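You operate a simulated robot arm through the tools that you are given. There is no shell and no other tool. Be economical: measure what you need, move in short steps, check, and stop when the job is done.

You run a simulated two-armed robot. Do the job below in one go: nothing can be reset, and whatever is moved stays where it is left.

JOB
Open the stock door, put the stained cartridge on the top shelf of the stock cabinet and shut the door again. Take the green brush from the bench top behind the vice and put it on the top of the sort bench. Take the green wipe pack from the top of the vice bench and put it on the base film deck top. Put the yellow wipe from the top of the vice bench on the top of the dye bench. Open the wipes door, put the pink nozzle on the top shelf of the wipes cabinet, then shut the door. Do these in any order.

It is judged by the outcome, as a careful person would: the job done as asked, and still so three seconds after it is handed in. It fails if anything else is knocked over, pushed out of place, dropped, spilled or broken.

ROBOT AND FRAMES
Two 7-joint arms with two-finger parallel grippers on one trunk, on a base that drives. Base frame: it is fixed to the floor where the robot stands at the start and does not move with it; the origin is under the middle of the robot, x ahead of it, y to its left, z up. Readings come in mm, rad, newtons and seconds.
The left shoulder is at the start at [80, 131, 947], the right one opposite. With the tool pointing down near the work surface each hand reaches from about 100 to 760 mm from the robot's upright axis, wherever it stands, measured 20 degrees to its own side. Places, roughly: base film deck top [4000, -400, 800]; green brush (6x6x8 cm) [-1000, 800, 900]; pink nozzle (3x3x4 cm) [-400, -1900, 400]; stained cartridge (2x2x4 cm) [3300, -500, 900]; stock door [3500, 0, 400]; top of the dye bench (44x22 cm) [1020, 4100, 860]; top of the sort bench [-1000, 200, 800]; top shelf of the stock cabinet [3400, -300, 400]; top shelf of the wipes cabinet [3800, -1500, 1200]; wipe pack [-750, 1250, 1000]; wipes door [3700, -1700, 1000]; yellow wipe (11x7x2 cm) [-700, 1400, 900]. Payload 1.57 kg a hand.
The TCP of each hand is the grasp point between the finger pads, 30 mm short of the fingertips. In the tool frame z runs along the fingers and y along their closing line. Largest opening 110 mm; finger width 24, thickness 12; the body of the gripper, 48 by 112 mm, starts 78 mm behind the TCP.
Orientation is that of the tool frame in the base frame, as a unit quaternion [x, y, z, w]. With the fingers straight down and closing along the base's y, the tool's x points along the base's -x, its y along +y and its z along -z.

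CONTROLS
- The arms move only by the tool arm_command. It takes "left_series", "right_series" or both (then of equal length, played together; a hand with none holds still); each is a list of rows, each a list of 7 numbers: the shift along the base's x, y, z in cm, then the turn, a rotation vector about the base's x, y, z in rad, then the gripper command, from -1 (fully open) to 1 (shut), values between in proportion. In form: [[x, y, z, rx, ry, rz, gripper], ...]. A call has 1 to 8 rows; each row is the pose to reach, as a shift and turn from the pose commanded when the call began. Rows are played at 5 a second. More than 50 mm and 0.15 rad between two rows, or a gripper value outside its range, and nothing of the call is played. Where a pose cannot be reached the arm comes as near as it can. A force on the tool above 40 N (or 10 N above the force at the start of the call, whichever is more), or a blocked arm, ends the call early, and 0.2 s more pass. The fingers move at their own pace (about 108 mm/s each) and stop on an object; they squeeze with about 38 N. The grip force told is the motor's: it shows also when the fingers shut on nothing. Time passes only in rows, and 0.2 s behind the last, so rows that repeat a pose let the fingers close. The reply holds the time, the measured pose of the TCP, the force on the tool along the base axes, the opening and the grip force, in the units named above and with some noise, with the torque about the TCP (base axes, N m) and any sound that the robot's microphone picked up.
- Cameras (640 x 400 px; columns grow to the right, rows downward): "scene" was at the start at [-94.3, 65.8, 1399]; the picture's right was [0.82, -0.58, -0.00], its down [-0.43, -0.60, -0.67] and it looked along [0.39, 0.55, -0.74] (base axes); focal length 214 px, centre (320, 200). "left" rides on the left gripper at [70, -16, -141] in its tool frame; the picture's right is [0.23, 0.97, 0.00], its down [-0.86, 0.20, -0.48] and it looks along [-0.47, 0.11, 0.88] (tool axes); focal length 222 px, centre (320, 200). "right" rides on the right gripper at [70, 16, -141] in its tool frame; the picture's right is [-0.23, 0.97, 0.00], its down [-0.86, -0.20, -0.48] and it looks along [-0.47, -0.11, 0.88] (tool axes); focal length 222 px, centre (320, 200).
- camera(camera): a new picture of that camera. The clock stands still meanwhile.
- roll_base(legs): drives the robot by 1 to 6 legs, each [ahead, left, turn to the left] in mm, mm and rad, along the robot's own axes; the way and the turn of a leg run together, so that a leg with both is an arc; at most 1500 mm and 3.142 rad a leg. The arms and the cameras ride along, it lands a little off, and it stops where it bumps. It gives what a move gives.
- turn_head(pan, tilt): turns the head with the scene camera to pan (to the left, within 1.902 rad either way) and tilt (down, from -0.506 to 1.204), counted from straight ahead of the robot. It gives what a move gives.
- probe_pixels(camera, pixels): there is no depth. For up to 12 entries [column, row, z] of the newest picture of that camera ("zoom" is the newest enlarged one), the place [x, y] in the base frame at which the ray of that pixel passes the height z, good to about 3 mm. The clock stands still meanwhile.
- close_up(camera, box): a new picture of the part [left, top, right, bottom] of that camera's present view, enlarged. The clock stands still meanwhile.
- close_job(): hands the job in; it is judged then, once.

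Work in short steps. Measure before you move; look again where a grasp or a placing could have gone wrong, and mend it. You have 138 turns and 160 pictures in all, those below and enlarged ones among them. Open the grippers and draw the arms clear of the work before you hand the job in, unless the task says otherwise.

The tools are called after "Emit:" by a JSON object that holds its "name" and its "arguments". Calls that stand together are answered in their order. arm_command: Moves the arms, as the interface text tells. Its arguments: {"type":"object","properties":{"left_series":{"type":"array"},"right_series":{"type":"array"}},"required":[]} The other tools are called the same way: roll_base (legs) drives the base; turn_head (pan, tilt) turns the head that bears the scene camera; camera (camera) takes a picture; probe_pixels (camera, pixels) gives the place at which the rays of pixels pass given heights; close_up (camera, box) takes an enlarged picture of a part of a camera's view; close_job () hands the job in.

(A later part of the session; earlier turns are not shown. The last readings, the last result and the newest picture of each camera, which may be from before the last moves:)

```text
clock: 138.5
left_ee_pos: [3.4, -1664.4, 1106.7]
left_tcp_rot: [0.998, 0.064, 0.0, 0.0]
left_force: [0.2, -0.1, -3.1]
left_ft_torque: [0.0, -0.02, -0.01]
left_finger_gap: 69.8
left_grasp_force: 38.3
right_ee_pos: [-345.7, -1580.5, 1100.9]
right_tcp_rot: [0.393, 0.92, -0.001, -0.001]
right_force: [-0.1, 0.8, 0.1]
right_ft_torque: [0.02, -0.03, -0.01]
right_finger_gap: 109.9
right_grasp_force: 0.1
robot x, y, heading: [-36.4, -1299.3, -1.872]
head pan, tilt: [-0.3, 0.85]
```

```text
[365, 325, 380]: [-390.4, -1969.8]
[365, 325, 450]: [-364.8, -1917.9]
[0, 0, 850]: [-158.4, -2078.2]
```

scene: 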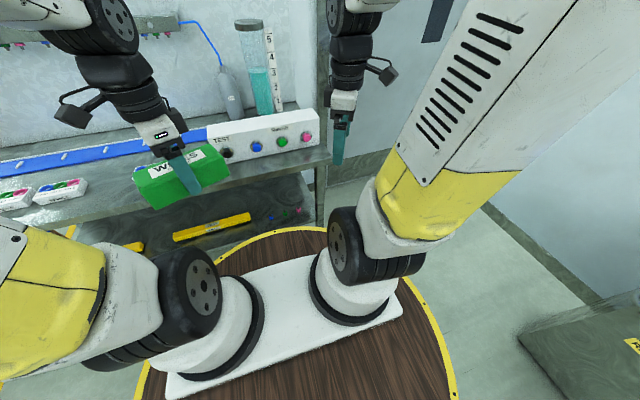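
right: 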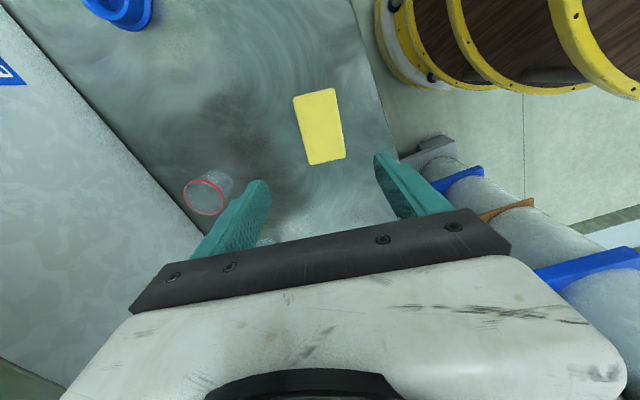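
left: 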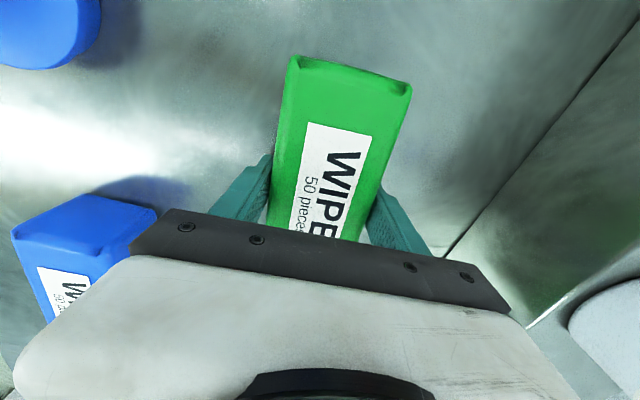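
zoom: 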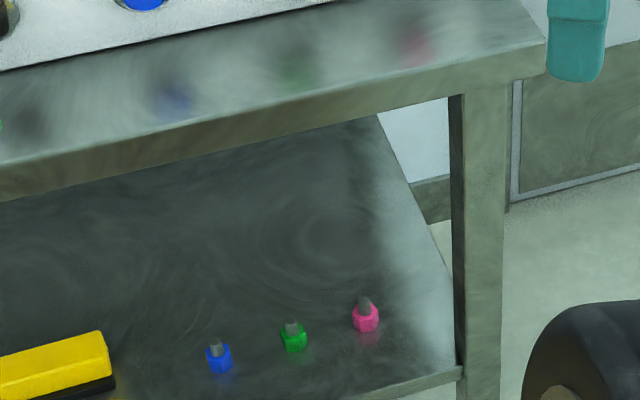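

I'll back off 300 mm, shape the right arm (yaw back, then pitched 45° forward and low) in free space, then drive the hand in under the table top.

Emit:
{"name": "roll_base", "arguments": {"legs": [[-300, 0, 0]]}}

Emit:
{"name": "arm_command", "arguments": {"right_series": [[-0.47, -4.29, -1, 0, 0, -0.133, -1], [-0.94, -8.58, -2, 0, 0, -0.266, -1], [-1.41, -12.87, -3, 0, 0, -0.399, -1], [-1.88, -17.16, -4, 0, 0, -0.532, -1], [-2.36, -21.45, -5, 0, 0, -0.665, -1], [-2.83, -25.75, -6, 0, 0, -0.798, -1], [-3.3, -30.04, -7, 0, 0, -0.931, -1], [-3.77, -34.33, -8, 0, 0, -1.064, -1]]}}

Emit:
{"name": "arm_command", "arguments": {"right_series": [[0, 0, -5, -0.094, 0.029, 0, -1], [0, 0, -10, -0.188, 0.058, 0, -1], [0, 0, -15, -0.281, 0.087, 0, -1], [0, 0, -20, -0.375, 0.117, 0, -1], [0, 0, -25, -0.469, 0.146, 0, -1], [0, 0, -30, -0.563, 0.175, 0, -1], [0, 0, -35, -0.656, 0.204, 0, -1], [0, 0, -40, -0.75, 0.233, 0, -1]]}}

Emit:
{"name": "arm_command", "arguments": {"right_series": [[0, 0, -4.5, 0, 0, 0, -1], [0, 0, -9, 0, 0, 0, -1], [0, 0, -13, 0, 0, 0, -1]]}}

Emit:
{"name": "camera", "arguments": {"camera": "scene"}}

Emit:
{"name": "camera", "arguments": {"camera": "right"}}

```text
clock: 140.5
left_ee_pos: [92.7, -1377.2, 1105.5]
left_tcp_rot: [0.998, 0.067, 0.0, 0.001]
left_force: [-0.1, 0.2, -2.7]
left_ft_torque: [-0.04, 0.0, -0.01]
left_finger_gap: 69.5
left_grasp_force: 38.4
right_ee_pos: [-256.5, -1296.6, 1101.1]
right_tcp_rot: [0.39, 0.921, -0.002, -0.001]
right_force: [0.3, 0.6, 0.2]
right_ft_torque: [-0.01, 0.01, 0.02]
right_finger_gap: 109.9
right_grasp_force: 0.1
robot x, y, heading: [48.6, -1013.3, -1.862]
head pan, tilt: [-0.3, 0.85]
```

```text
clock: 142.3
left_ee_pos: [93.7, -1377.1, 1106.3]
left_tcp_rot: [0.998, 0.066, 0.0, 0.0]
left_force: [0.5, 0.8, -2.4]
left_ft_torque: [-0.07, 0.01, -0.01]
left_finger_gap: 69.7
left_grasp_force: 37.9
right_ee_pos: [-296.6, -1638.7, 1021.5]
right_tcp_rot: [0.804, 0.595, -0.001, 0.0]
right_force: [0.2, 0.4, 0.7]
right_ft_torque: [-0.03, -0.01, 0.0]
right_finger_gap: 110.2
right_grasp_force: 0.1
robot x, y, heading: [51.5, -1011.8, -1.865]
head pan, tilt: [-0.3, 0.85]
```

```text
clock: 144.1
left_ee_pos: [93.5, -1376.4, 1105.4]
left_tcp_rot: [0.998, 0.066, 0.0, 0.0]
left_force: [0.1, -1.4, -2.1]
left_ft_torque: [-0.01, 0.02, -0.02]
left_finger_gap: 69.6
left_grasp_force: 38.0
right_ee_pos: [-295.5, -1635.9, 618.9]
right_tcp_rot: [0.742, 0.55, -0.311, 0.225]
right_force: [-0.4, -0.7, -0.2]
right_ft_torque: [0.02, 0.02, -0.01]
right_finger_gap: 109.8
right_grasp_force: 0.0
robot x, y, heading: [51.7, -1011.1, -1.863]
head pan, tilt: [-0.3, 0.85]
```

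```text
clock: 144.9
left_ee_pos: [93.1, -1377.4, 1105.8]
left_tcp_rot: [0.998, 0.067, -0.001, 0.001]
left_force: [0.6, -0.8, -3.7]
left_ft_torque: [0.0, 0.04, 0.0]
left_finger_gap: 69.7
left_grasp_force: 37.9
right_ee_pos: [-296.3, -1638.7, 490.3]
right_tcp_rot: [0.742, 0.55, -0.31, 0.224]
right_force: [0.2, -0.6, -0.9]
right_ft_torque: [-0.01, 0.02, -0.02]
right_finger_gap: 109.9
right_grasp_force: 0.2
robot x, y, heading: [48.0, -1016.8, -1.865]
head pan, tilt: [-0.3, 0.85]
```

```text
108 pictures are left
```

scene: 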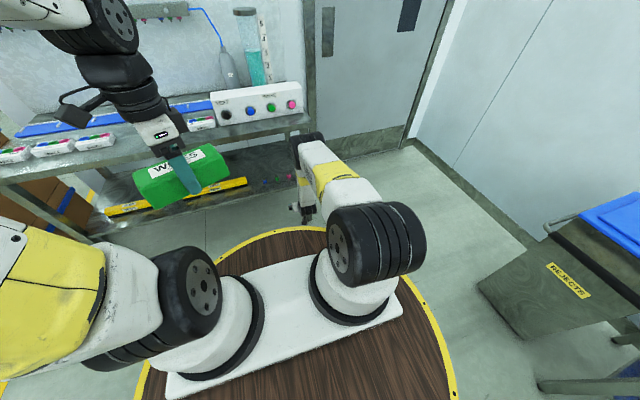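

```text
107 pictures are left
```

right: 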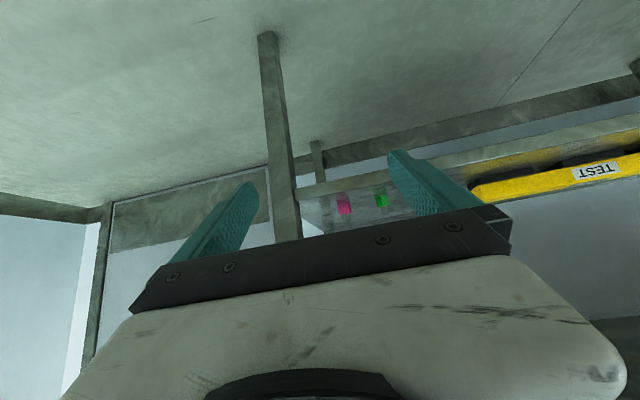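

Pink nozzle is at (344,204) in the right view, leg at (283,200). Probe it at several heights for triangulation.

Emit:
{"name": "probe_pixels", "arguments": {"camera": "right", "pixels": [[344, 196, 380], [344, 196, 400], [344, 196, 420], [344, 196, 440], [344, 190, 400], [300, 200, 400], [300, 185, 400], [380, 192, 400]]}}

Emit:
{"name": "close_up", "arguments": {"camera": "right", "box": [260, 150, 420, 250]}}

```text
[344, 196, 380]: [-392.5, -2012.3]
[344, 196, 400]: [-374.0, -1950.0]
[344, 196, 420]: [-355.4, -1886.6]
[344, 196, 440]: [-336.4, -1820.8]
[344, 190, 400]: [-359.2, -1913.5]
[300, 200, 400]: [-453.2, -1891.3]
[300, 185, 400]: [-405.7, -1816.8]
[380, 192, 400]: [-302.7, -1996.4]
```

```text
4.00 times, centred on (340, 200) of right
```

zoom: 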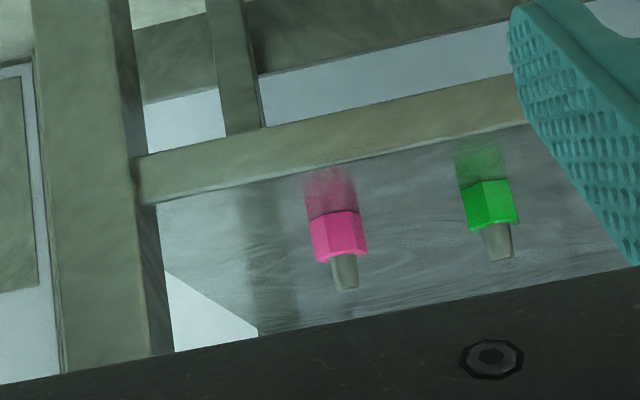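

Base of pink is at zoom (337,217). Probe again there, plus the shelf front edge.

Emit:
{"name": "probe_pixels", "arguments": {"camera": "zoom", "pixels": [[338, 219, 410], [338, 219, 420], [338, 219, 430], [490, 185, 420], [335, 165, 420], [345, 290, 450], [345, 290, 460], [150, 205, 420], [160, 340, 420]]}}

```text
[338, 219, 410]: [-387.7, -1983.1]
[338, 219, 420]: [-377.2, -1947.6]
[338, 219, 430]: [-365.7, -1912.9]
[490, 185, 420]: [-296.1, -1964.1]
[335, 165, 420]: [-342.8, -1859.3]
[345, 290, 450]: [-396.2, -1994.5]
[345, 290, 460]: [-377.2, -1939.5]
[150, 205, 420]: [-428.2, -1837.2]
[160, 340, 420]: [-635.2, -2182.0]
```

Nozzle centre ≈(-379,-1945), shelf z≈421. Narrow the fingers to ~60 mm and drive 250 ahead, 9 left, with the hand at z=490.

Emit:
{"name": "arm_command", "arguments": {"right_series": [[0, 0, 0, 0, 0, 0, -0.1], [0, 0, 0, 0, 0, 0, -0.1]]}}

Emit:
{"name": "roll_base", "arguments": {"legs": [[250, 9, 0]]}}

Emit:
{"name": "camera", "arguments": {"camera": "right"}}

```text
clock: 145.5
left_ee_pos: [92.4, -1377.2, 1105.9]
left_tcp_rot: [0.998, 0.067, 0.0, 0.0]
left_force: [0.0, -0.4, -2.9]
left_ft_torque: [-0.01, 0.01, 0.0]
left_finger_gap: 69.5
left_grasp_force: 37.4
right_ee_pos: [-296.0, -1639.0, 492.1]
right_tcp_rot: [0.742, 0.55, -0.31, 0.224]
right_force: [0.1, 0.0, 1.2]
right_ft_torque: [-0.04, 0.01, -0.04]
right_finger_gap: 60.4
right_grasp_force: 0.0
robot x, y, heading: [49.9, -1010.3, -1.863]
head pan, tilt: [-0.3, 0.85]
```

```text
clock: 147.3
left_ee_pos: [31.3, -1617.4, 1105.8]
left_tcp_rot: [0.998, 0.068, 0.0, -0.001]
left_force: [-0.8, -0.9, -2.4]
left_ft_torque: [0.02, 0.01, -0.04]
left_finger_gap: 69.8
left_grasp_force: 37.7
right_ee_pos: [-354.8, -1880.9, 490.9]
right_tcp_rot: [0.741, 0.552, -0.309, 0.224]
right_force: [0.5, 0.5, 0.0]
right_ft_torque: [-0.01, -0.01, 0.02]
right_finger_gap: 60.3
right_grasp_force: 0.1
robot x, y, heading: [-6.4, -1252.1, -1.86]
head pan, tilt: [-0.3, 0.85]
```

```text
105 pictures are left
```

right: 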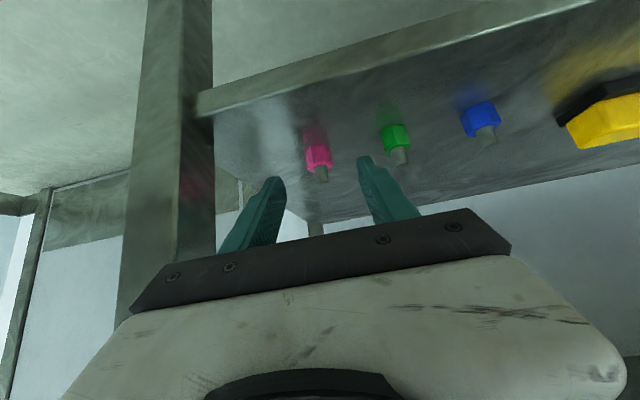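

Nozzle sits centred ahead of the fingers. Probe again for fine position.

Emit:
{"name": "close_up", "arguments": {"camera": "right", "box": [240, 100, 440, 225]}}

Emit:
{"name": "probe_pixels", "arguments": {"camera": "right", "pixels": [[317, 147, 415], [317, 147, 421], [317, 147, 427], [321, 181, 461], [318, 165, 445]]}}

```text
3.20 times, centred on (340, 162) of right
```

zoom: 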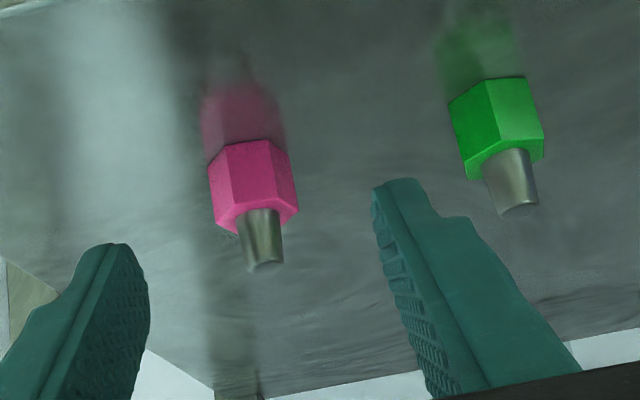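

```text
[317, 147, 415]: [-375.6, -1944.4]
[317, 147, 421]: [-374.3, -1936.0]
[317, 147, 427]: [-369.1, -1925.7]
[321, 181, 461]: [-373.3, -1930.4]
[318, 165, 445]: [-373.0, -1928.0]
```

Nozzle axis ≈(-377,-1943). Advance 58 mm forward and lower to z≈456, straddling it.

Emit:
{"name": "arm_command", "arguments": {"right_series": [[-0.7, -1.9, -0.5, 0, 0, 0, -0.1], [-1.4, -3.8, -1, 0, 0, 0, -0.1], [-1.95, -5.5, -1.5, 0, 0, 0, -0.1], [-1.95, -5.5, -2.8, 0, 0, 0, -0.1], [-1.95, -5.5, -3.4, 0, 0, 0, -0.1]]}}

Emit:
{"name": "camera", "arguments": {"camera": "right"}}

```text
clock: 148.5
left_ee_pos: [32.6, -1617.7, 1105.4]
left_tcp_rot: [0.998, 0.068, 0.0, -0.001]
left_force: [-0.2, -0.5, -2.5]
left_ft_torque: [0.0, 0.0, -0.03]
left_finger_gap: 69.8
left_grasp_force: 38.3
right_ee_pos: [-374.3, -1935.7, 457.0]
right_tcp_rot: [0.741, 0.551, -0.31, 0.224]
right_force: [0.5, 0.1, -0.1]
right_ft_torque: [0.0, 0.0, 0.02]
right_finger_gap: 60.5
right_grasp_force: 0.0
robot x, y, heading: [-14.4, -1248.7, -1.858]
head pan, tilt: [-0.3, 0.85]
```

```text
103 pictures are left
```

right: 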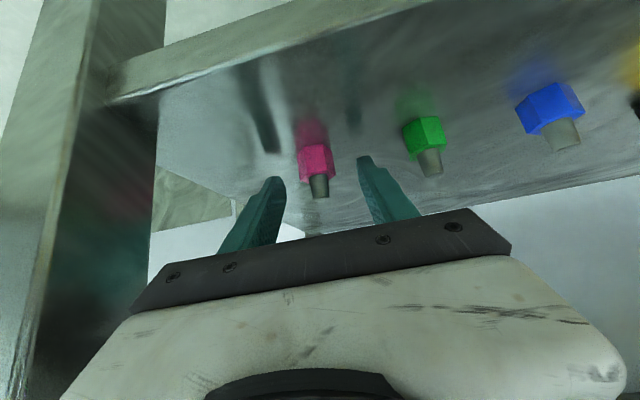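

Nozzle seems a bit further forward than expected; probe its position from here.

Emit:
{"name": "probe_pixels", "arguments": {"camera": "right", "pixels": [[315, 146, 421], [315, 146, 415], [315, 146, 427], [320, 197, 461], [320, 177, 446], [320, 168, 436]]}}

```text
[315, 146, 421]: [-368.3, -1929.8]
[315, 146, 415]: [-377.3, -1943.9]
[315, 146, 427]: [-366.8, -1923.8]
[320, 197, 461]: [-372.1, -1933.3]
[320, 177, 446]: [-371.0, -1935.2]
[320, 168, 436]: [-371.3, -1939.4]
```

The pads would catch too high; back 11 mm and lower 4 mm so they seat on the pink hex, then close.

Emit:
{"name": "arm_command", "arguments": {"right_series": [[0.3, 1.0, 0, 0, 0, 0, -0.1], [0.3, 1.0, -0.4, 0, 0, 0, -0.1], [0.3, 1.0, -0.4, 0, 0, 0, 0.3], [0.3, 1.0, -0.4, 0, 0, 0, 0.6], [0.3, 1.0, -0.4, 0, 0, 0, 1], [0.3, 1.0, -0.4, 0, 0, 0, 1]]}}

Emit:
{"name": "camera", "arguments": {"camera": "right"}}

```text
clock: 149.9
left_ee_pos: [31.7, -1617.6, 1106.4]
left_tcp_rot: [0.998, 0.068, 0.0, -0.001]
left_force: [0.8, -0.3, -2.4]
left_ft_torque: [0.01, -0.02, 0.01]
left_finger_gap: 69.5
left_grasp_force: 38.1
right_ee_pos: [-371.3, -1925.7, 453.4]
right_tcp_rot: [0.741, 0.552, -0.31, 0.225]
right_force: [-0.8, -0.3, -0.6]
right_ft_torque: [0.01, -0.01, 0.05]
right_finger_gap: 26.2
right_grasp_force: 37.4
robot x, y, heading: [-12.4, -1252.8, -1.86]
head pan, tilt: [-0.3, 0.85]
```

```text
102 pictures are left
```

right: 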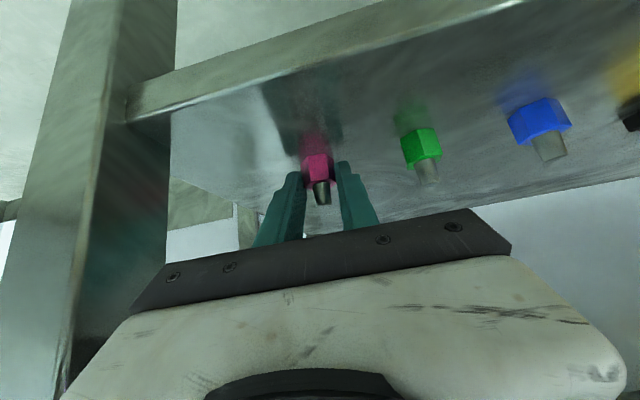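

Gripped (26 mm). Lift 4 cm, check, then back straight out.

Emit:
{"name": "arm_command", "arguments": {"right_series": [[0, 0, 1, 0, 0, 0, 1], [0, 0, 2.5, 0, 0, 0, 1], [0, 0, 4.5, 0, 0, 0, 1]]}}

Emit:
{"name": "roll_base", "arguments": {"legs": [[-400, 0, 0]]}}

Emit:
{"name": "camera", "arguments": {"camera": "right"}}

```text
clock: 150.7
left_ee_pos: [30.6, -1617.3, 1105.6]
left_tcp_rot: [0.998, 0.068, -0.001, 0.0]
left_force: [0.0, -0.1, -2.3]
left_ft_torque: [-0.01, -0.04, 0.02]
left_finger_gap: 69.7
left_grasp_force: 37.9
right_ee_pos: [-371.7, -1925.2, 498.7]
right_tcp_rot: [0.741, 0.552, -0.309, 0.225]
right_force: [-0.1, 0.3, 0.6]
right_ft_torque: [0.02, -0.03, 0.02]
right_finger_gap: 25.9
right_grasp_force: 37.4
robot x, y, heading: [-11.2, -1251.5, -1.859]
head pan, tilt: [-0.3, 0.85]
```

```text
clock: 153.2
left_ee_pos: [147.8, -1225.4, 1105.9]
left_tcp_rot: [0.998, 0.068, 0.0, -0.001]
left_force: [0.5, 0.5, -3.1]
left_ft_torque: [0.0, -0.01, -0.03]
left_finger_gap: 69.5
left_grasp_force: 38.2
right_ee_pos: [-254.6, -1533.1, 497.6]
right_tcp_rot: [0.741, 0.552, -0.309, 0.225]
right_force: [0.1, -0.3, -1.0]
right_ft_torque: [0.02, 0.0, 0.02]
right_finger_gap: 26.1
right_grasp_force: 36.8
robot x, y, heading: [102.9, -860.0, -1.858]
head pan, tilt: [-0.3, 0.85]
```

```text
101 pictures are left
```

right: 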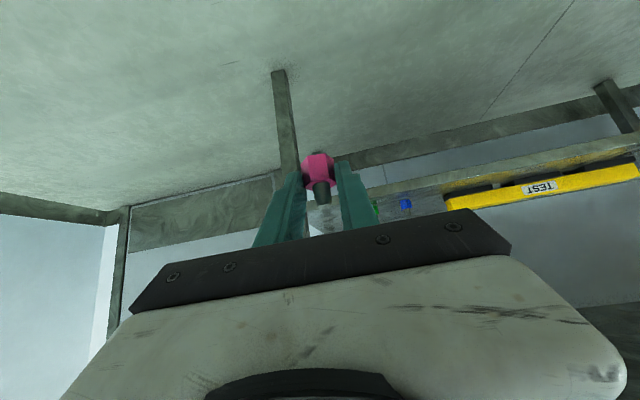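

Nozzle held. Raise the right hand to carrying height while drawing it in.

Emit:
{"name": "arm_command", "arguments": {"right_series": [[0, 0, 5, 0, 0, 0, 1], [0, 0, 10, 0, 0, 0, 1], [0.4, 1.4, 14.7, 0, 0, 0, 1], [0.8, 2.8, 19.4, 0, 0, 0, 1], [1.2, 4.2, 24.1, 0, 0, 0, 1], [1.6, 5.6, 28.8, 0, 0, 0, 1], [2, 7, 33.5, 0, 0, 0, 1], [2.4, 8.4, 38.2, 0, 0, 0, 1]]}}

Emit:
{"name": "arm_command", "arguments": {"right_series": [[0.5, 1.6, 4.6, 0, 0, 0, 1], [1, 3.2, 9.2, 0, 0, 0, 1], [1.5, 4.8, 13.8, 0, 0, 0, 1], [2, 6.4, 18.4, 0, 0, 0, 1], [2.8, 9.2, 22, 0, 0, 0, 1], [3.8, 12.5, 24, 0, 0, 0, 1]]}}

Emit:
{"name": "turn_head", "arguments": {"pan": 1.7, "tilt": 0.35}}

Emit:
{"name": "camera", "arguments": {"camera": "scene"}}

Emit:
{"name": "probe_pixels", "arguments": {"camera": "scene", "pixels": [[320, 300, 0], [320, 220, 0], [200, 250, 0], [450, 250, 0]]}}

```text
clock: 155.1
left_ee_pos: [147.7, -1225.6, 1105.3]
left_tcp_rot: [0.998, 0.067, 0.001, -0.001]
left_force: [-1.0, -0.5, -3.2]
left_ft_torque: [0.05, -0.01, 0.03]
left_finger_gap: 69.8
left_grasp_force: 38.3
right_ee_pos: [-231.6, -1450.4, 881.4]
right_tcp_rot: [0.741, 0.552, -0.309, 0.224]
right_force: [-0.5, 1.0, 0.5]
right_ft_torque: [0.02, -0.02, -0.03]
right_finger_gap: 25.6
right_grasp_force: 36.9
robot x, y, heading: [106.1, -863.0, -1.858]
head pan, tilt: [-0.3, 0.85]
```

```text
clock: 156.7
left_ee_pos: [148.6, -1225.9, 1105.5]
left_tcp_rot: [0.998, 0.068, 0.001, -0.001]
left_force: [-0.1, -0.4, -2.4]
left_ft_torque: [0.01, 0.06, 0.0]
left_finger_gap: 69.7
left_grasp_force: 38.0
right_ee_pos: [-299.5, -1278.6, 1087.5]
right_tcp_rot: [0.817, 0.461, -0.308, 0.157]
right_force: [-1.1, 0.4, -0.2]
right_ft_torque: [0.02, -0.01, 0.0]
right_finger_gap: 26.0
right_grasp_force: 37.3
robot x, y, heading: [107.1, -858.0, -1.857]
head pan, tilt: [-0.3, 0.85]
stopped in row 6 (right hand): the arm was blocked; the commanded pose is now the measured one
```

```text
clock: 158.6
left_ee_pos: [148.4, -1225.0, 1104.5]
left_tcp_rot: [0.998, 0.067, 0.0, -0.001]
left_force: [0.0, 0.5, -3.6]
left_ft_torque: [-0.02, -0.02, 0.04]
left_finger_gap: 69.8
left_grasp_force: 38.1
right_ee_pos: [-300.0, -1276.8, 1089.4]
right_tcp_rot: [0.818, 0.46, -0.309, 0.157]
right_force: [0.5, 0.0, -0.5]
right_ft_torque: [0.0, 0.0, -0.02]
right_finger_gap: 25.9
right_grasp_force: 37.1
robot x, y, heading: [101.7, -861.6, -1.862]
head pan, tilt: [1.7, 0.351]
```

```text
100 pictures are left
```

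scene: 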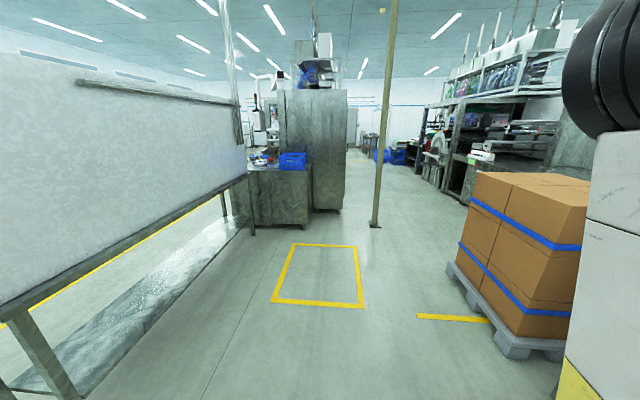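

```text
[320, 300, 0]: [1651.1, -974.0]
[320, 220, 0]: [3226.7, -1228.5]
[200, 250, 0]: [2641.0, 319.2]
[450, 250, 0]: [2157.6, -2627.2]
```

Right arm hit a joint limit but is at z≈1089 with the nozzle held. I turn to face +x and drive ahead to view the cabinet area.

Emit:
{"name": "roll_base", "arguments": {"legs": [[0, 0, 1.86], [1400, 0, 0], [500, 0, 0]]}}

Emit:
{"name": "turn_head", "arguments": {"pan": 0.2, "tilt": 0.35}}

Emit:
{"name": "camera", "arguments": {"camera": "scene"}}

Emit:
{"name": "turn_head", "arguments": {"pan": -0.5, "tilt": 0.3}}

Emit:
{"name": "camera", "arguments": {"camera": "scene"}}

Emit:
{"name": "probe_pixels", "arguments": {"camera": "scene", "pixels": [[320, 300, 0], [320, 220, 0], [200, 250, 0], [450, 250, 0]]}}

```text
clock: 172.6
left_ee_pos: [2347.5, -729.6, 1105.1]
left_tcp_rot: [0.548, 0.836, -0.001, 0.0]
left_force: [0.4, -0.6, -2.3]
left_ft_torque: [0.0, -0.03, 0.04]
left_finger_gap: 69.6
left_grasp_force: 38.0
right_ee_pos: [2520.6, -1145.9, 1087.4]
right_tcp_rot: [0.127, 0.929, -0.063, 0.341]
right_force: [0.6, -0.4, 0.1]
right_ft_torque: [0.0, 0.01, 0.0]
right_finger_gap: 25.9
right_grasp_force: 36.8
robot x, y, heading: [2010.9, -872.9, -0.014]
head pan, tilt: [1.7, 0.351]
```

```text
clock: 174.2
left_ee_pos: [2347.9, -728.9, 1105.7]
left_tcp_rot: [0.549, 0.836, 0.0, -0.001]
left_force: [0.4, 0.2, -1.9]
left_ft_torque: [-0.02, -0.04, 0.02]
left_finger_gap: 69.7
left_grasp_force: 37.8
right_ee_pos: [2521.3, -1147.0, 1088.7]
right_tcp_rot: [0.126, 0.93, -0.062, 0.341]
right_force: [-0.1, -0.7, 0.1]
right_ft_torque: [-0.01, 0.0, -0.01]
right_finger_gap: 25.6
right_grasp_force: 37.6
robot x, y, heading: [2011.3, -874.0, -0.013]
head pan, tilt: [0.201, 0.351]
```

```text
99 pictures are left
```

scene: 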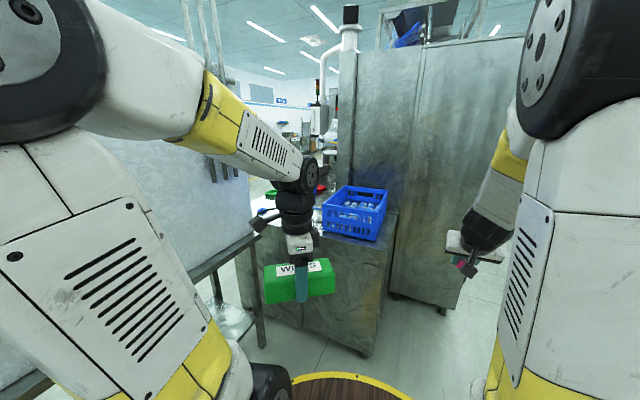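

```text
clock: 175.3
left_ee_pos: [2348.0, -727.7, 1104.7]
left_tcp_rot: [0.548, 0.836, 0.0, 0.0]
left_force: [0.3, -0.8, -3.1]
left_ft_torque: [0.0, -0.03, -0.01]
left_finger_gap: 69.8
left_grasp_force: 38.5
right_ee_pos: [2521.3, -1146.1, 1087.8]
right_tcp_rot: [0.126, 0.929, -0.062, 0.341]
right_force: [-0.8, -0.1, -0.5]
right_ft_torque: [0.04, 0.0, 0.01]
right_finger_gap: 25.8
right_grasp_force: 36.9
robot x, y, heading: [2007.2, -868.4, -0.015]
head pan, tilt: [-0.499, 0.3]
```

```text
98 pictures are left
```

scene: 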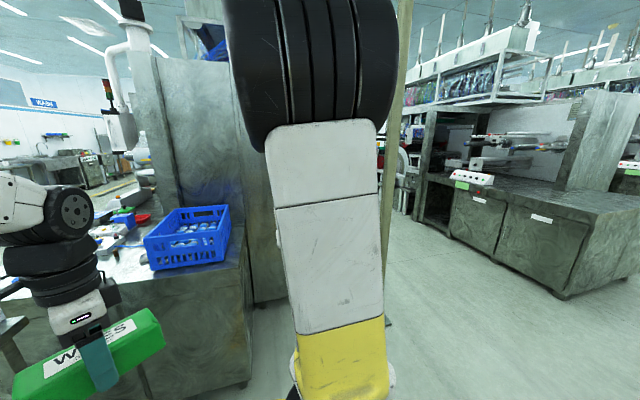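

```text
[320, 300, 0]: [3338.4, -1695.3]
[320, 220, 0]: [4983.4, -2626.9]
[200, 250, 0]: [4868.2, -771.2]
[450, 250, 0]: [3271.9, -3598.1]
```

Stock door and deck face the +y aisle (door at y≈0, shelf at y≈-300), the wipes door the -y side. I go round the partition table to the +y side first.

Emit:
{"name": "roll_base", "arguments": {"legs": [[-1400, 40, 0], [-260, 0, 0], [0, 1200, 0], [0, 1080, 0], [1100, 0, 0]]}}

Emit:
{"name": "turn_head", "arguments": {"pan": -0.2, "tilt": 0.4}}

Emit:
{"name": "camera", "arguments": {"camera": "scene"}}

Emit:
{"name": "probe_pixels", "arguments": {"camera": "scene", "pixels": [[320, 300, 0], [320, 220, 0], [200, 250, 0], [450, 250, 0]]}}

```text
clock: 199.8
left_ee_pos: [1760.6, 1680.1, 1105.2]
left_tcp_rot: [0.524, 0.852, -0.001, -0.001]
left_force: [-0.4, -0.5, -3.5]
left_ft_torque: [0.0, -0.02, 0.04]
left_finger_gap: 69.4
left_grasp_force: 37.5
right_ee_pos: [1957.0, 1273.2, 1087.6]
right_tcp_rot: [0.1, 0.933, -0.053, 0.343]
right_force: [0.8, 0.6, 0.1]
right_ft_torque: [-0.02, -0.05, -0.02]
right_finger_gap: 25.8
right_grasp_force: 36.8
robot x, y, heading: [1426.4, 1520.8, 0.042]
head pan, tilt: [-0.499, 0.3]
```

```text
clock: 200.6
left_ee_pos: [1762.2, 1679.1, 1104.9]
left_tcp_rot: [0.523, 0.852, -0.001, 0.0]
left_force: [-0.9, -0.9, -2.3]
left_ft_torque: [-0.01, 0.0, 0.01]
left_finger_gap: 69.9
left_grasp_force: 38.4
right_ee_pos: [1957.6, 1272.1, 1089.1]
right_tcp_rot: [0.1, 0.933, -0.052, 0.342]
right_force: [-0.2, -0.3, -0.8]
right_ft_torque: [-0.04, 0.04, -0.02]
right_finger_gap: 26.1
right_grasp_force: 37.2
robot x, y, heading: [1429.1, 1519.5, 0.041]
head pan, tilt: [-0.201, 0.4]
```

```text
97 pictures are left
```

scene: 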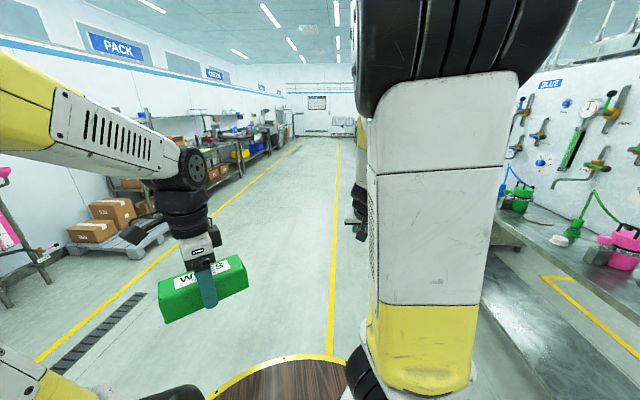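

```text
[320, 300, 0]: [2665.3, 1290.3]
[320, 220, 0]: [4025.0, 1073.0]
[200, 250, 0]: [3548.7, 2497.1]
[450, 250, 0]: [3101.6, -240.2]
```

The aisle ahead is clear. Drive to about x=3400 and turn to face -y.

Emit:
{"name": "roll_base", "arguments": {"legs": [[1500, -60, 0], [450, -20, 0], [0, 0, -1.61]]}}

Emit:
{"name": "turn_head", "arguments": {"pan": 0.0, "tilt": 0.45}}

Emit:
{"name": "camera", "arguments": {"camera": "scene"}}

Emit:
{"name": "close_up", "arguments": {"camera": "scene", "box": [200, 100, 440, 250]}}

```text
refused: leg 1 is longer than a leg can be; nothing moved
```

```text
clock: 201.3
left_ee_pos: [1761.6, 1679.8, 1105.6]
left_tcp_rot: [0.524, 0.852, 0.0, -0.001]
left_force: [0.1, 0.3, -2.7]
left_ft_torque: [-0.01, -0.01, 0.01]
left_finger_gap: 69.6
left_grasp_force: 38.2
right_ee_pos: [1955.8, 1273.3, 1087.9]
right_tcp_rot: [0.1, 0.933, -0.053, 0.343]
right_force: [0.3, -0.9, -1.3]
right_ft_torque: [-0.02, -0.03, 0.02]
right_finger_gap: 26.0
right_grasp_force: 37.0
robot x, y, heading: [1430.9, 1521.3, 0.043]
head pan, tilt: [0.0, 0.45]
```

```text
96 pictures are left
```

scene: 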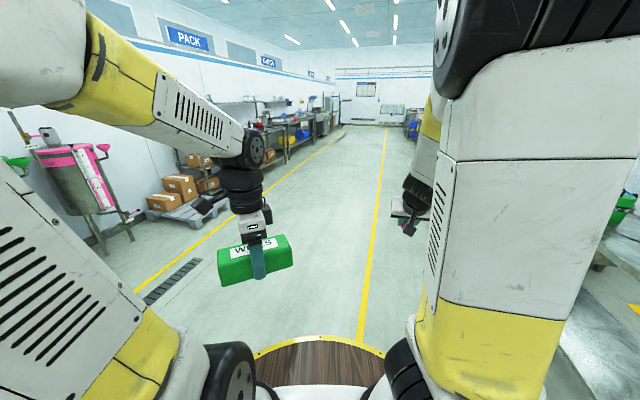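

```text
2.67 times, centred on (320, 175) of scene
```

zoom: 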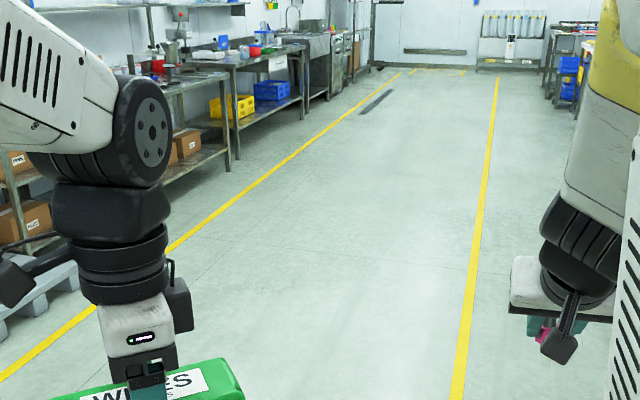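

Leg slightly too long; repeat with legs under 1500 mm.

Emit:
{"name": "roll_base", "arguments": {"legs": [[1450, -60, 0], [500, -20, 0], [0, 0, -1.61]]}}

Emit:
{"name": "camera", "arguments": {"camera": "scene"}}

Emit:
{"name": "close_up", "arguments": {"camera": "scene", "box": [160, 50, 480, 250]}}

```text
clock: 215.1
left_ee_pos: [3520.2, 1203.9, 1104.9]
left_tcp_rot: [0.979, 0.203, 0.0, -0.001]
left_force: [0.1, 0.7, -2.8]
left_ft_torque: [-0.03, 0.0, 0.02]
left_finger_gap: 69.8
left_grasp_force: 37.9
right_ee_pos: [3103.6, 1031.9, 1088.1]
right_tcp_rot: [0.747, 0.567, -0.285, 0.196]
right_force: [-0.6, -0.3, 0.6]
right_ft_torque: [0.0, -0.01, -0.01]
right_finger_gap: 26.0
right_grasp_force: 37.5
robot x, y, heading: [3377.9, 1541.1, -1.589]
head pan, tilt: [0.0, 0.45]
```

```text
94 pictures are left
```

scene: 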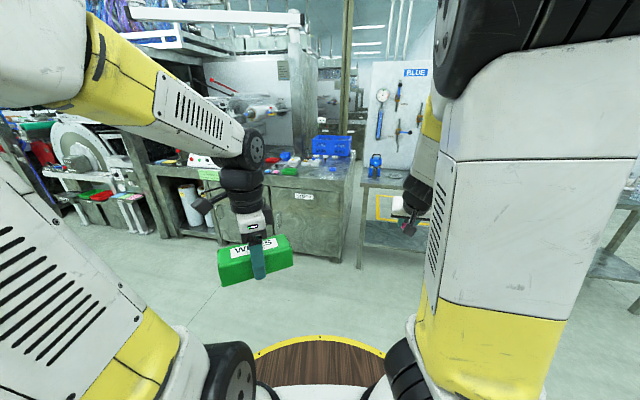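

```text
2.00 times, centred on (320, 150) of scene
```

zoom: 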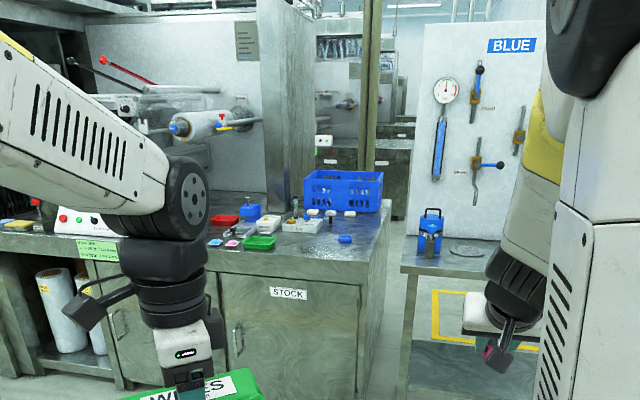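

The STOCK door (label at zoom (288,293)), with a handle at its left, is under the deck. Drive 600 closer and look.

Emit:
{"name": "roll_base", "arguments": {"legs": [[560, 40, 0]]}}

Emit:
{"name": "turn_head", "arguments": {"pan": 0.0, "tilt": 0.65}}

Emit:
{"name": "camera", "arguments": {"camera": "scene"}}

Emit:
{"name": "close_up", "arguments": {"camera": "scene", "box": [200, 50, 400, 175]}}

Emit:
{"name": "turn_head", "arguments": {"pan": 0.6, "tilt": 0.5}}

Emit:
{"name": "camera", "arguments": {"camera": "scene"}}

```text
clock: 218.3
left_ee_pos: [3555.2, 644.0, 1105.6]
left_tcp_rot: [0.978, 0.208, 0.0, 0.0]
left_force: [-0.2, 0.7, -2.6]
left_ft_torque: [0.0, -0.03, 0.01]
left_finger_gap: 69.7
left_grasp_force: 38.1
right_ee_pos: [3140.1, 467.9, 1089.0]
right_tcp_rot: [0.744, 0.571, -0.284, 0.198]
right_force: [0.3, -0.3, -0.1]
right_ft_torque: [-0.03, 0.03, -0.03]
right_finger_gap: 26.2
right_grasp_force: 37.3
robot x, y, heading: [3413.6, 983.4, -1.579]
head pan, tilt: [0.0, 0.45]
```

```text
clock: 219.0
left_ee_pos: [3555.4, 644.9, 1106.0]
left_tcp_rot: [0.978, 0.208, 0.0, -0.001]
left_force: [-0.1, -1.6, -2.9]
left_ft_torque: [-0.02, 0.01, 0.02]
left_finger_gap: 69.6
left_grasp_force: 38.0
right_ee_pos: [3140.9, 467.9, 1089.2]
right_tcp_rot: [0.745, 0.57, -0.284, 0.198]
right_force: [0.4, 0.0, -0.2]
right_ft_torque: [0.0, 0.0, 0.0]
right_finger_gap: 26.1
right_grasp_force: 36.9
robot x, y, heading: [3413.3, 981.2, -1.579]
head pan, tilt: [0.0, 0.649]
```

```text
92 pictures are left
```

scene: 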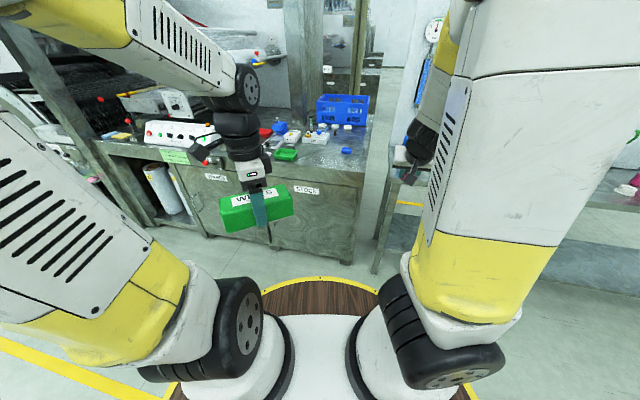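

```text
3.20 times, centred on (300, 112) of scene
```

zoom: 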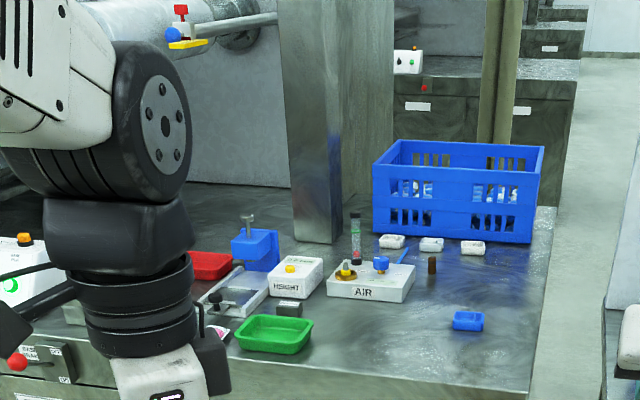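

```text
clock: 220.0
left_ee_pos: [3557.2, 645.7, 1105.6]
left_tcp_rot: [0.978, 0.207, 0.0, -0.001]
left_force: [0.5, -0.3, -3.0]
left_ft_torque: [0.01, -0.03, -0.02]
left_finger_gap: 69.9
left_grasp_force: 38.0
right_ee_pos: [3140.6, 469.7, 1088.5]
right_tcp_rot: [0.744, 0.571, -0.284, 0.198]
right_force: [0.7, 0.8, -0.3]
right_ft_torque: [-0.02, 0.0, -0.02]
right_finger_gap: 25.9
right_grasp_force: 37.1
robot x, y, heading: [3413.3, 980.8, -1.579]
head pan, tilt: [0.6, 0.499]
```

```text
90 pictures are left
```

scene: 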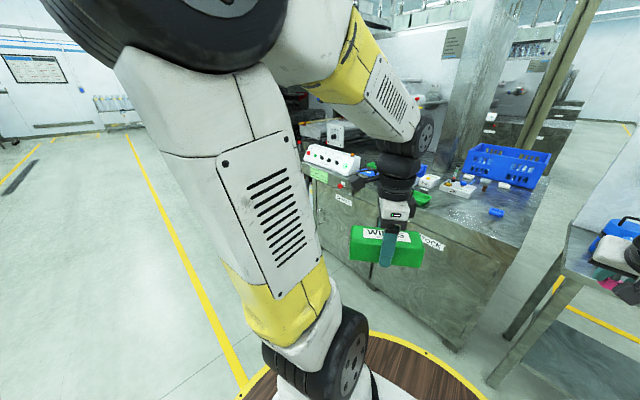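

Base film deck is further left (x≈4000). I move sideways left ~560 mm and look at it.

Emit:
{"name": "roll_base", "arguments": {"legs": [[0, 560, 0]]}}

Emit:
{"name": "turn_head", "arguments": {"pan": 0.0, "tilt": 0.6}}

Emit:
{"name": "camera", "arguments": {"camera": "scene"}}

Emit:
{"name": "close_up", "arguments": {"camera": "scene", "box": [220, 50, 460, 200]}}

```text
clock: 223.2
left_ee_pos: [4119.1, 640.1, 1106.9]
left_tcp_rot: [0.978, 0.21, 0.0, -0.001]
left_force: [0.5, 0.0, -2.1]
left_ft_torque: [-0.01, 0.01, -0.03]
left_finger_gap: 69.5
left_grasp_force: 37.7
right_ee_pos: [3705.5, 462.9, 1088.3]
right_tcp_rot: [0.743, 0.573, -0.284, 0.2]
right_force: [-0.2, -0.6, 0.0]
right_ft_torque: [0.02, -0.01, -0.01]
right_finger_gap: 26.1
right_grasp_force: 37.3
robot x, y, heading: [3973.1, 976.7, -1.573]
head pan, tilt: [0.6, 0.499]
```

```text
clock: 224.2
left_ee_pos: [4120.0, 642.0, 1105.0]
left_tcp_rot: [0.978, 0.211, -0.001, -0.002]
left_force: [-0.2, 0.5, -1.9]
left_ft_torque: [0.02, 0.03, -0.01]
left_finger_gap: 69.8
left_grasp_force: 37.7
right_ee_pos: [3704.2, 462.3, 1088.7]
right_tcp_rot: [0.744, 0.572, -0.284, 0.199]
right_force: [0.2, 0.0, 0.5]
right_ft_torque: [0.04, -0.02, 0.02]
right_finger_gap: 26.3
right_grasp_force: 37.4
robot x, y, heading: [3976.2, 972.5, -1.574]
head pan, tilt: [0.0, 0.6]
```

```text
89 pictures are left
```

scene: 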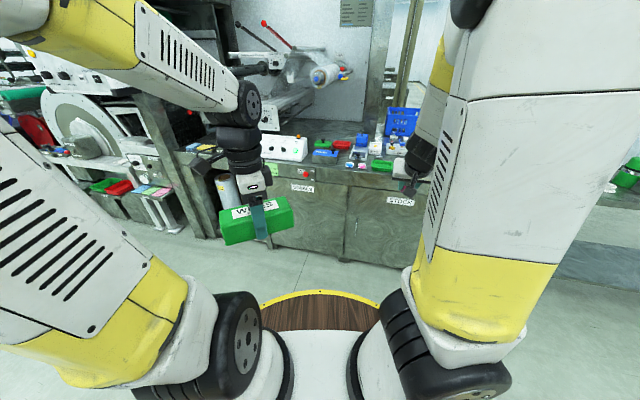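

```text
2.67 times, centred on (340, 125) of scene
```

zoom: 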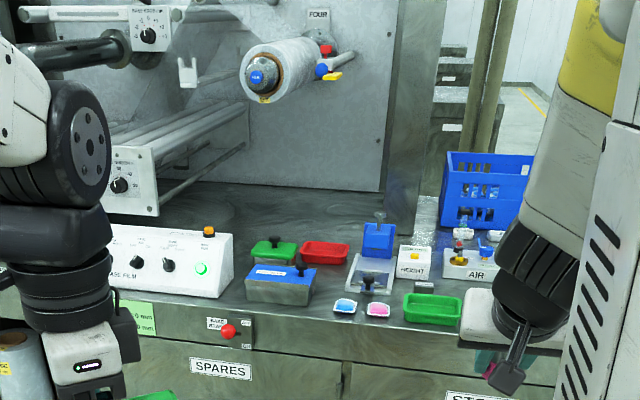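

The BASE FILM deck has its control box at left, trays and lidded boxes in front, bare metal behind them around zoom (270,215). I probe that surface.

Emit:
{"name": "probe_pixels", "arguments": {"camera": "zoom", "pixels": [[300, 338, 850], [440, 362, 850], [250, 240, 850], [345, 240, 850], [250, 215, 850], [240, 190, 850], [385, 225, 850], [232, 280, 850], [345, 315, 850], [350, 280, 850], [120, 295, 850], [430, 240, 850]]}}

```text
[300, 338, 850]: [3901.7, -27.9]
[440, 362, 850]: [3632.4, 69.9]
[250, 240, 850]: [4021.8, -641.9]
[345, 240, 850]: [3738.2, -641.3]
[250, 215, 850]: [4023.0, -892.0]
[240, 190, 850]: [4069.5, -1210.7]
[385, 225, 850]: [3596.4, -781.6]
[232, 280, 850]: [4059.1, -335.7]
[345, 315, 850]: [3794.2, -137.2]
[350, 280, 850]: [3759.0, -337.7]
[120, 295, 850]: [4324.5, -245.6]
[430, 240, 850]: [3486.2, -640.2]
```

The deck edge runs turned ~24°. I move up square to it, leaving ~450 mm, for a look from above with the wrist camera.

Emit:
{"name": "roll_base", "arguments": {"legs": [[520, 170, 0], [0, 0, -0.42]]}}

Emit:
{"name": "turn_head", "arguments": {"pan": -0.05, "tilt": 0.7}}

Emit:
{"name": "camera", "arguments": {"camera": "scene"}}

Emit:
{"name": "camera", "arguments": {"camera": "left"}}

```text
clock: 228.6
left_ee_pos: [4142.8, 90.4, 1105.0]
left_tcp_rot: [1.0, 0.003, 0.0, -0.001]
left_force: [-0.2, -0.1, -3.0]
left_ft_torque: [0.03, 0.0, 0.01]
left_finger_gap: 69.7
left_grasp_force: 37.8
right_ee_pos: [3691.9, 96.4, 1088.3]
right_tcp_rot: [0.846, 0.406, -0.319, 0.136]
right_force: [0.4, 0.4, -0.4]
right_ft_torque: [-0.02, 0.03, 0.0]
right_finger_gap: 26.0
right_grasp_force: 37.1
robot x, y, heading: [4148.3, 458.9, -1.997]
head pan, tilt: [0.0, 0.6]
```

```text
clock: 229.3
left_ee_pos: [4143.6, 90.0, 1104.8]
left_tcp_rot: [1.0, 0.003, 0.0, -0.001]
left_force: [0.0, -0.7, -3.7]
left_ft_torque: [0.01, -0.02, 0.0]
left_finger_gap: 69.6
left_grasp_force: 37.7
right_ee_pos: [3691.4, 96.5, 1089.4]
right_tcp_rot: [0.846, 0.405, -0.319, 0.135]
right_force: [-0.8, 0.3, -0.2]
right_ft_torque: [-0.01, 0.01, -0.02]
right_finger_gap: 26.1
right_grasp_force: 37.2
robot x, y, heading: [4147.4, 457.0, -1.993]
head pan, tilt: [-0.051, 0.7]
```

```text
87 pictures are left
```

scene: 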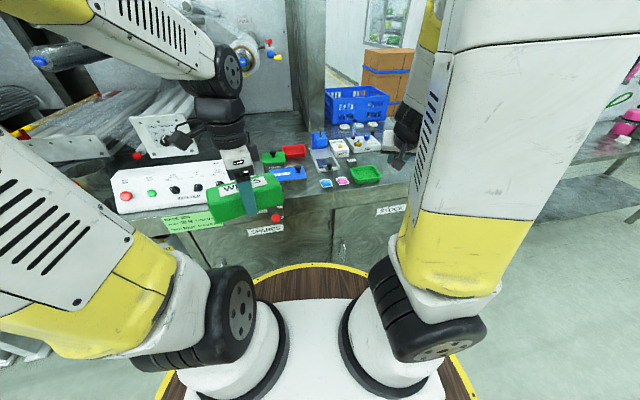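

```text
86 pictures are left
```

left: 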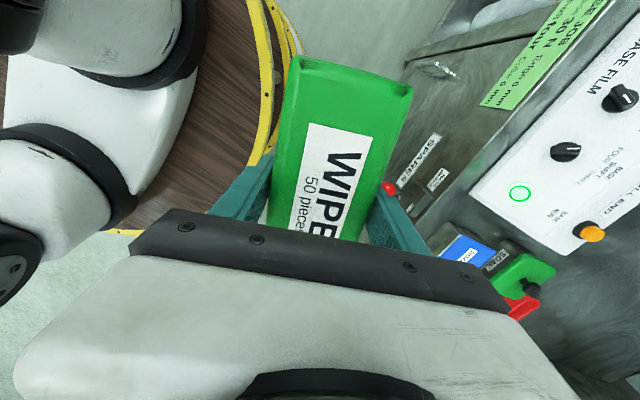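

Zoom on the deck front strip around (270,170)-(380,190).

Emit:
{"name": "close_up", "arguments": {"camera": "scene", "box": [230, 110, 410, 222]}}

Emit:
{"name": "probe_pixels", "arguments": {"camera": "zoom", "pixels": [[150, 330, 850], [520, 260, 850], [270, 250, 850], [330, 265, 850], [430, 270, 850], [620, 240, 850]]}}

```text
3.56 times, centred on (320, 166) of scene
```

zoom: 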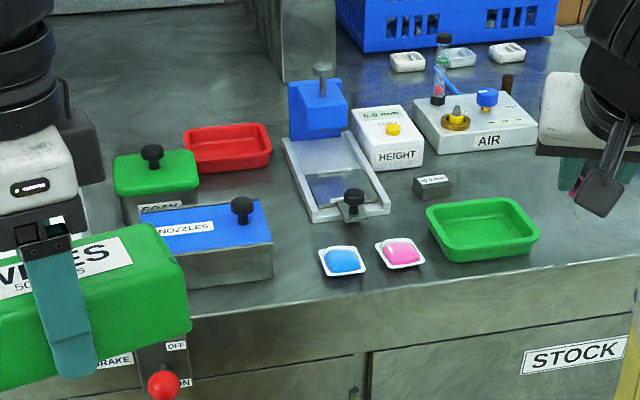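

```text
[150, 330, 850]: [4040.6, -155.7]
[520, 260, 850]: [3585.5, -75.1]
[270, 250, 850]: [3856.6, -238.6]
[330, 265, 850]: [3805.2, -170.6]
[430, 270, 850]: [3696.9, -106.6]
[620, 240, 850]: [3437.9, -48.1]
```

Free area is right of the green tray and in front of the AIR block (zoom (590,190)). Probe the surrounding corners.

Emit:
{"name": "probe_pixels", "arguments": {"camera": "zoom", "pixels": [[540, 240, 850], [515, 200, 850], [430, 155, 850], [537, 150, 850], [507, 93, 850], [420, 70, 850], [525, 60, 850], [635, 262, 850], [520, 277, 850], [300, 305, 850], [590, 190, 850], [445, 262, 850]]}}

```text
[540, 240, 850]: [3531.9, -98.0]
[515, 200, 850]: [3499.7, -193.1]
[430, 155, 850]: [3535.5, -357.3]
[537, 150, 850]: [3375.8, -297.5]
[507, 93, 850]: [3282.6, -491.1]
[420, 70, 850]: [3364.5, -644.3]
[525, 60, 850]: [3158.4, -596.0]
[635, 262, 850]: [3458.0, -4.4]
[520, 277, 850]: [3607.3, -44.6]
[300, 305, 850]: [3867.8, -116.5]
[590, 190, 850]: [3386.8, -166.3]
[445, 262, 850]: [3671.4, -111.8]
```

Deck front edge runs at -15°; the brown cylinder at (3283,-491) is the stained cartridge. Pack spot: (3400,-150). First bring the right hand inward to keep off the BLUE table.

Emit:
{"name": "arm_command", "arguments": {"right_series": [[3.6, -1.6, 0, 0, 0, 0, 1], [7.2, -3.2, 0, 0, 0, 0, 1], [10.8, -4.8, 0, 0, 0, 0, 1], [14.4, -6.4, 0, 0, 0, 0, 1], [15.5, -7, 0, 0, 0, 0, 1]]}}

Emit:
{"name": "roll_base", "arguments": {"legs": [[0, 0, 0.157], [0, -610, 0]]}}

Emit:
{"name": "turn_head", "arguments": {"pan": -0.2, "tilt": 0.6}}

Emit:
{"name": "camera", "arguments": {"camera": "scene"}}

```text
clock: 230.5
left_ee_pos: [4142.2, 90.5, 1105.9]
left_tcp_rot: [1.0, 0.003, 0.0, -0.001]
left_force: [-0.3, -0.1, -2.1]
left_ft_torque: [-0.02, -0.03, 0.0]
left_finger_gap: 69.4
left_grasp_force: 38.4
right_ee_pos: [3846.3, 27.1, 1087.4]
right_tcp_rot: [0.846, 0.406, -0.319, 0.136]
right_force: [-0.3, 0.1, -0.9]
right_ft_torque: [0.03, -0.03, 0.01]
right_finger_gap: 25.9
right_grasp_force: 36.9
robot x, y, heading: [4145.6, 456.2, -1.993]
head pan, tilt: [-0.051, 0.7]
```

```text
clock: 234.5
left_ee_pos: [3619.4, 251.5, 1105.8]
left_tcp_rot: [0.997, 0.077, 0.0, 0.0]
left_force: [-1.2, 0.0, -2.9]
left_ft_torque: [-0.02, -0.01, -0.02]
left_finger_gap: 69.9
left_grasp_force: 37.6
right_ee_pos: [3337.8, 145.2, 1087.2]
right_tcp_rot: [0.813, 0.468, -0.308, 0.16]
right_force: [0.1, 0.8, -0.1]
right_ft_torque: [-0.01, -0.02, -0.04]
right_finger_gap: 26.0
right_grasp_force: 36.9
robot x, y, heading: [3568.8, 614.7, -1.841]
head pan, tilt: [-0.051, 0.7]
```

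```text
clock: 235.2
left_ee_pos: [3620.6, 253.1, 1105.2]
left_tcp_rot: [0.997, 0.077, 0.0, -0.002]
left_force: [-0.7, 0.0, -3.0]
left_ft_torque: [-0.02, 0.02, -0.02]
left_finger_gap: 69.8
left_grasp_force: 38.2
right_ee_pos: [3336.2, 145.5, 1088.0]
right_tcp_rot: [0.813, 0.469, -0.307, 0.159]
right_force: [0.1, 0.1, -0.4]
right_ft_torque: [0.02, 0.0, 0.0]
right_finger_gap: 25.9
right_grasp_force: 37.1
robot x, y, heading: [3566.2, 619.0, -1.84]
head pan, tilt: [-0.201, 0.6]
```

```text
84 pictures are left
```

scene: 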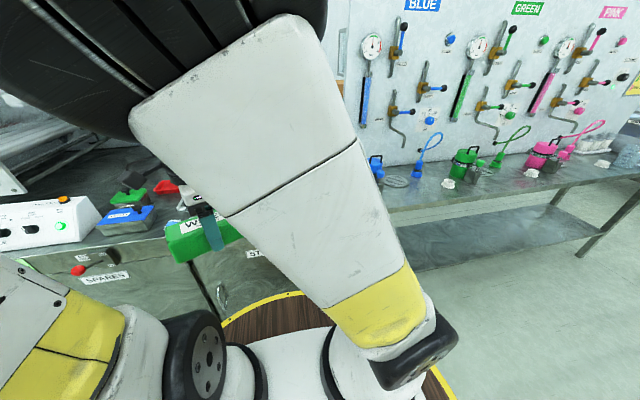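

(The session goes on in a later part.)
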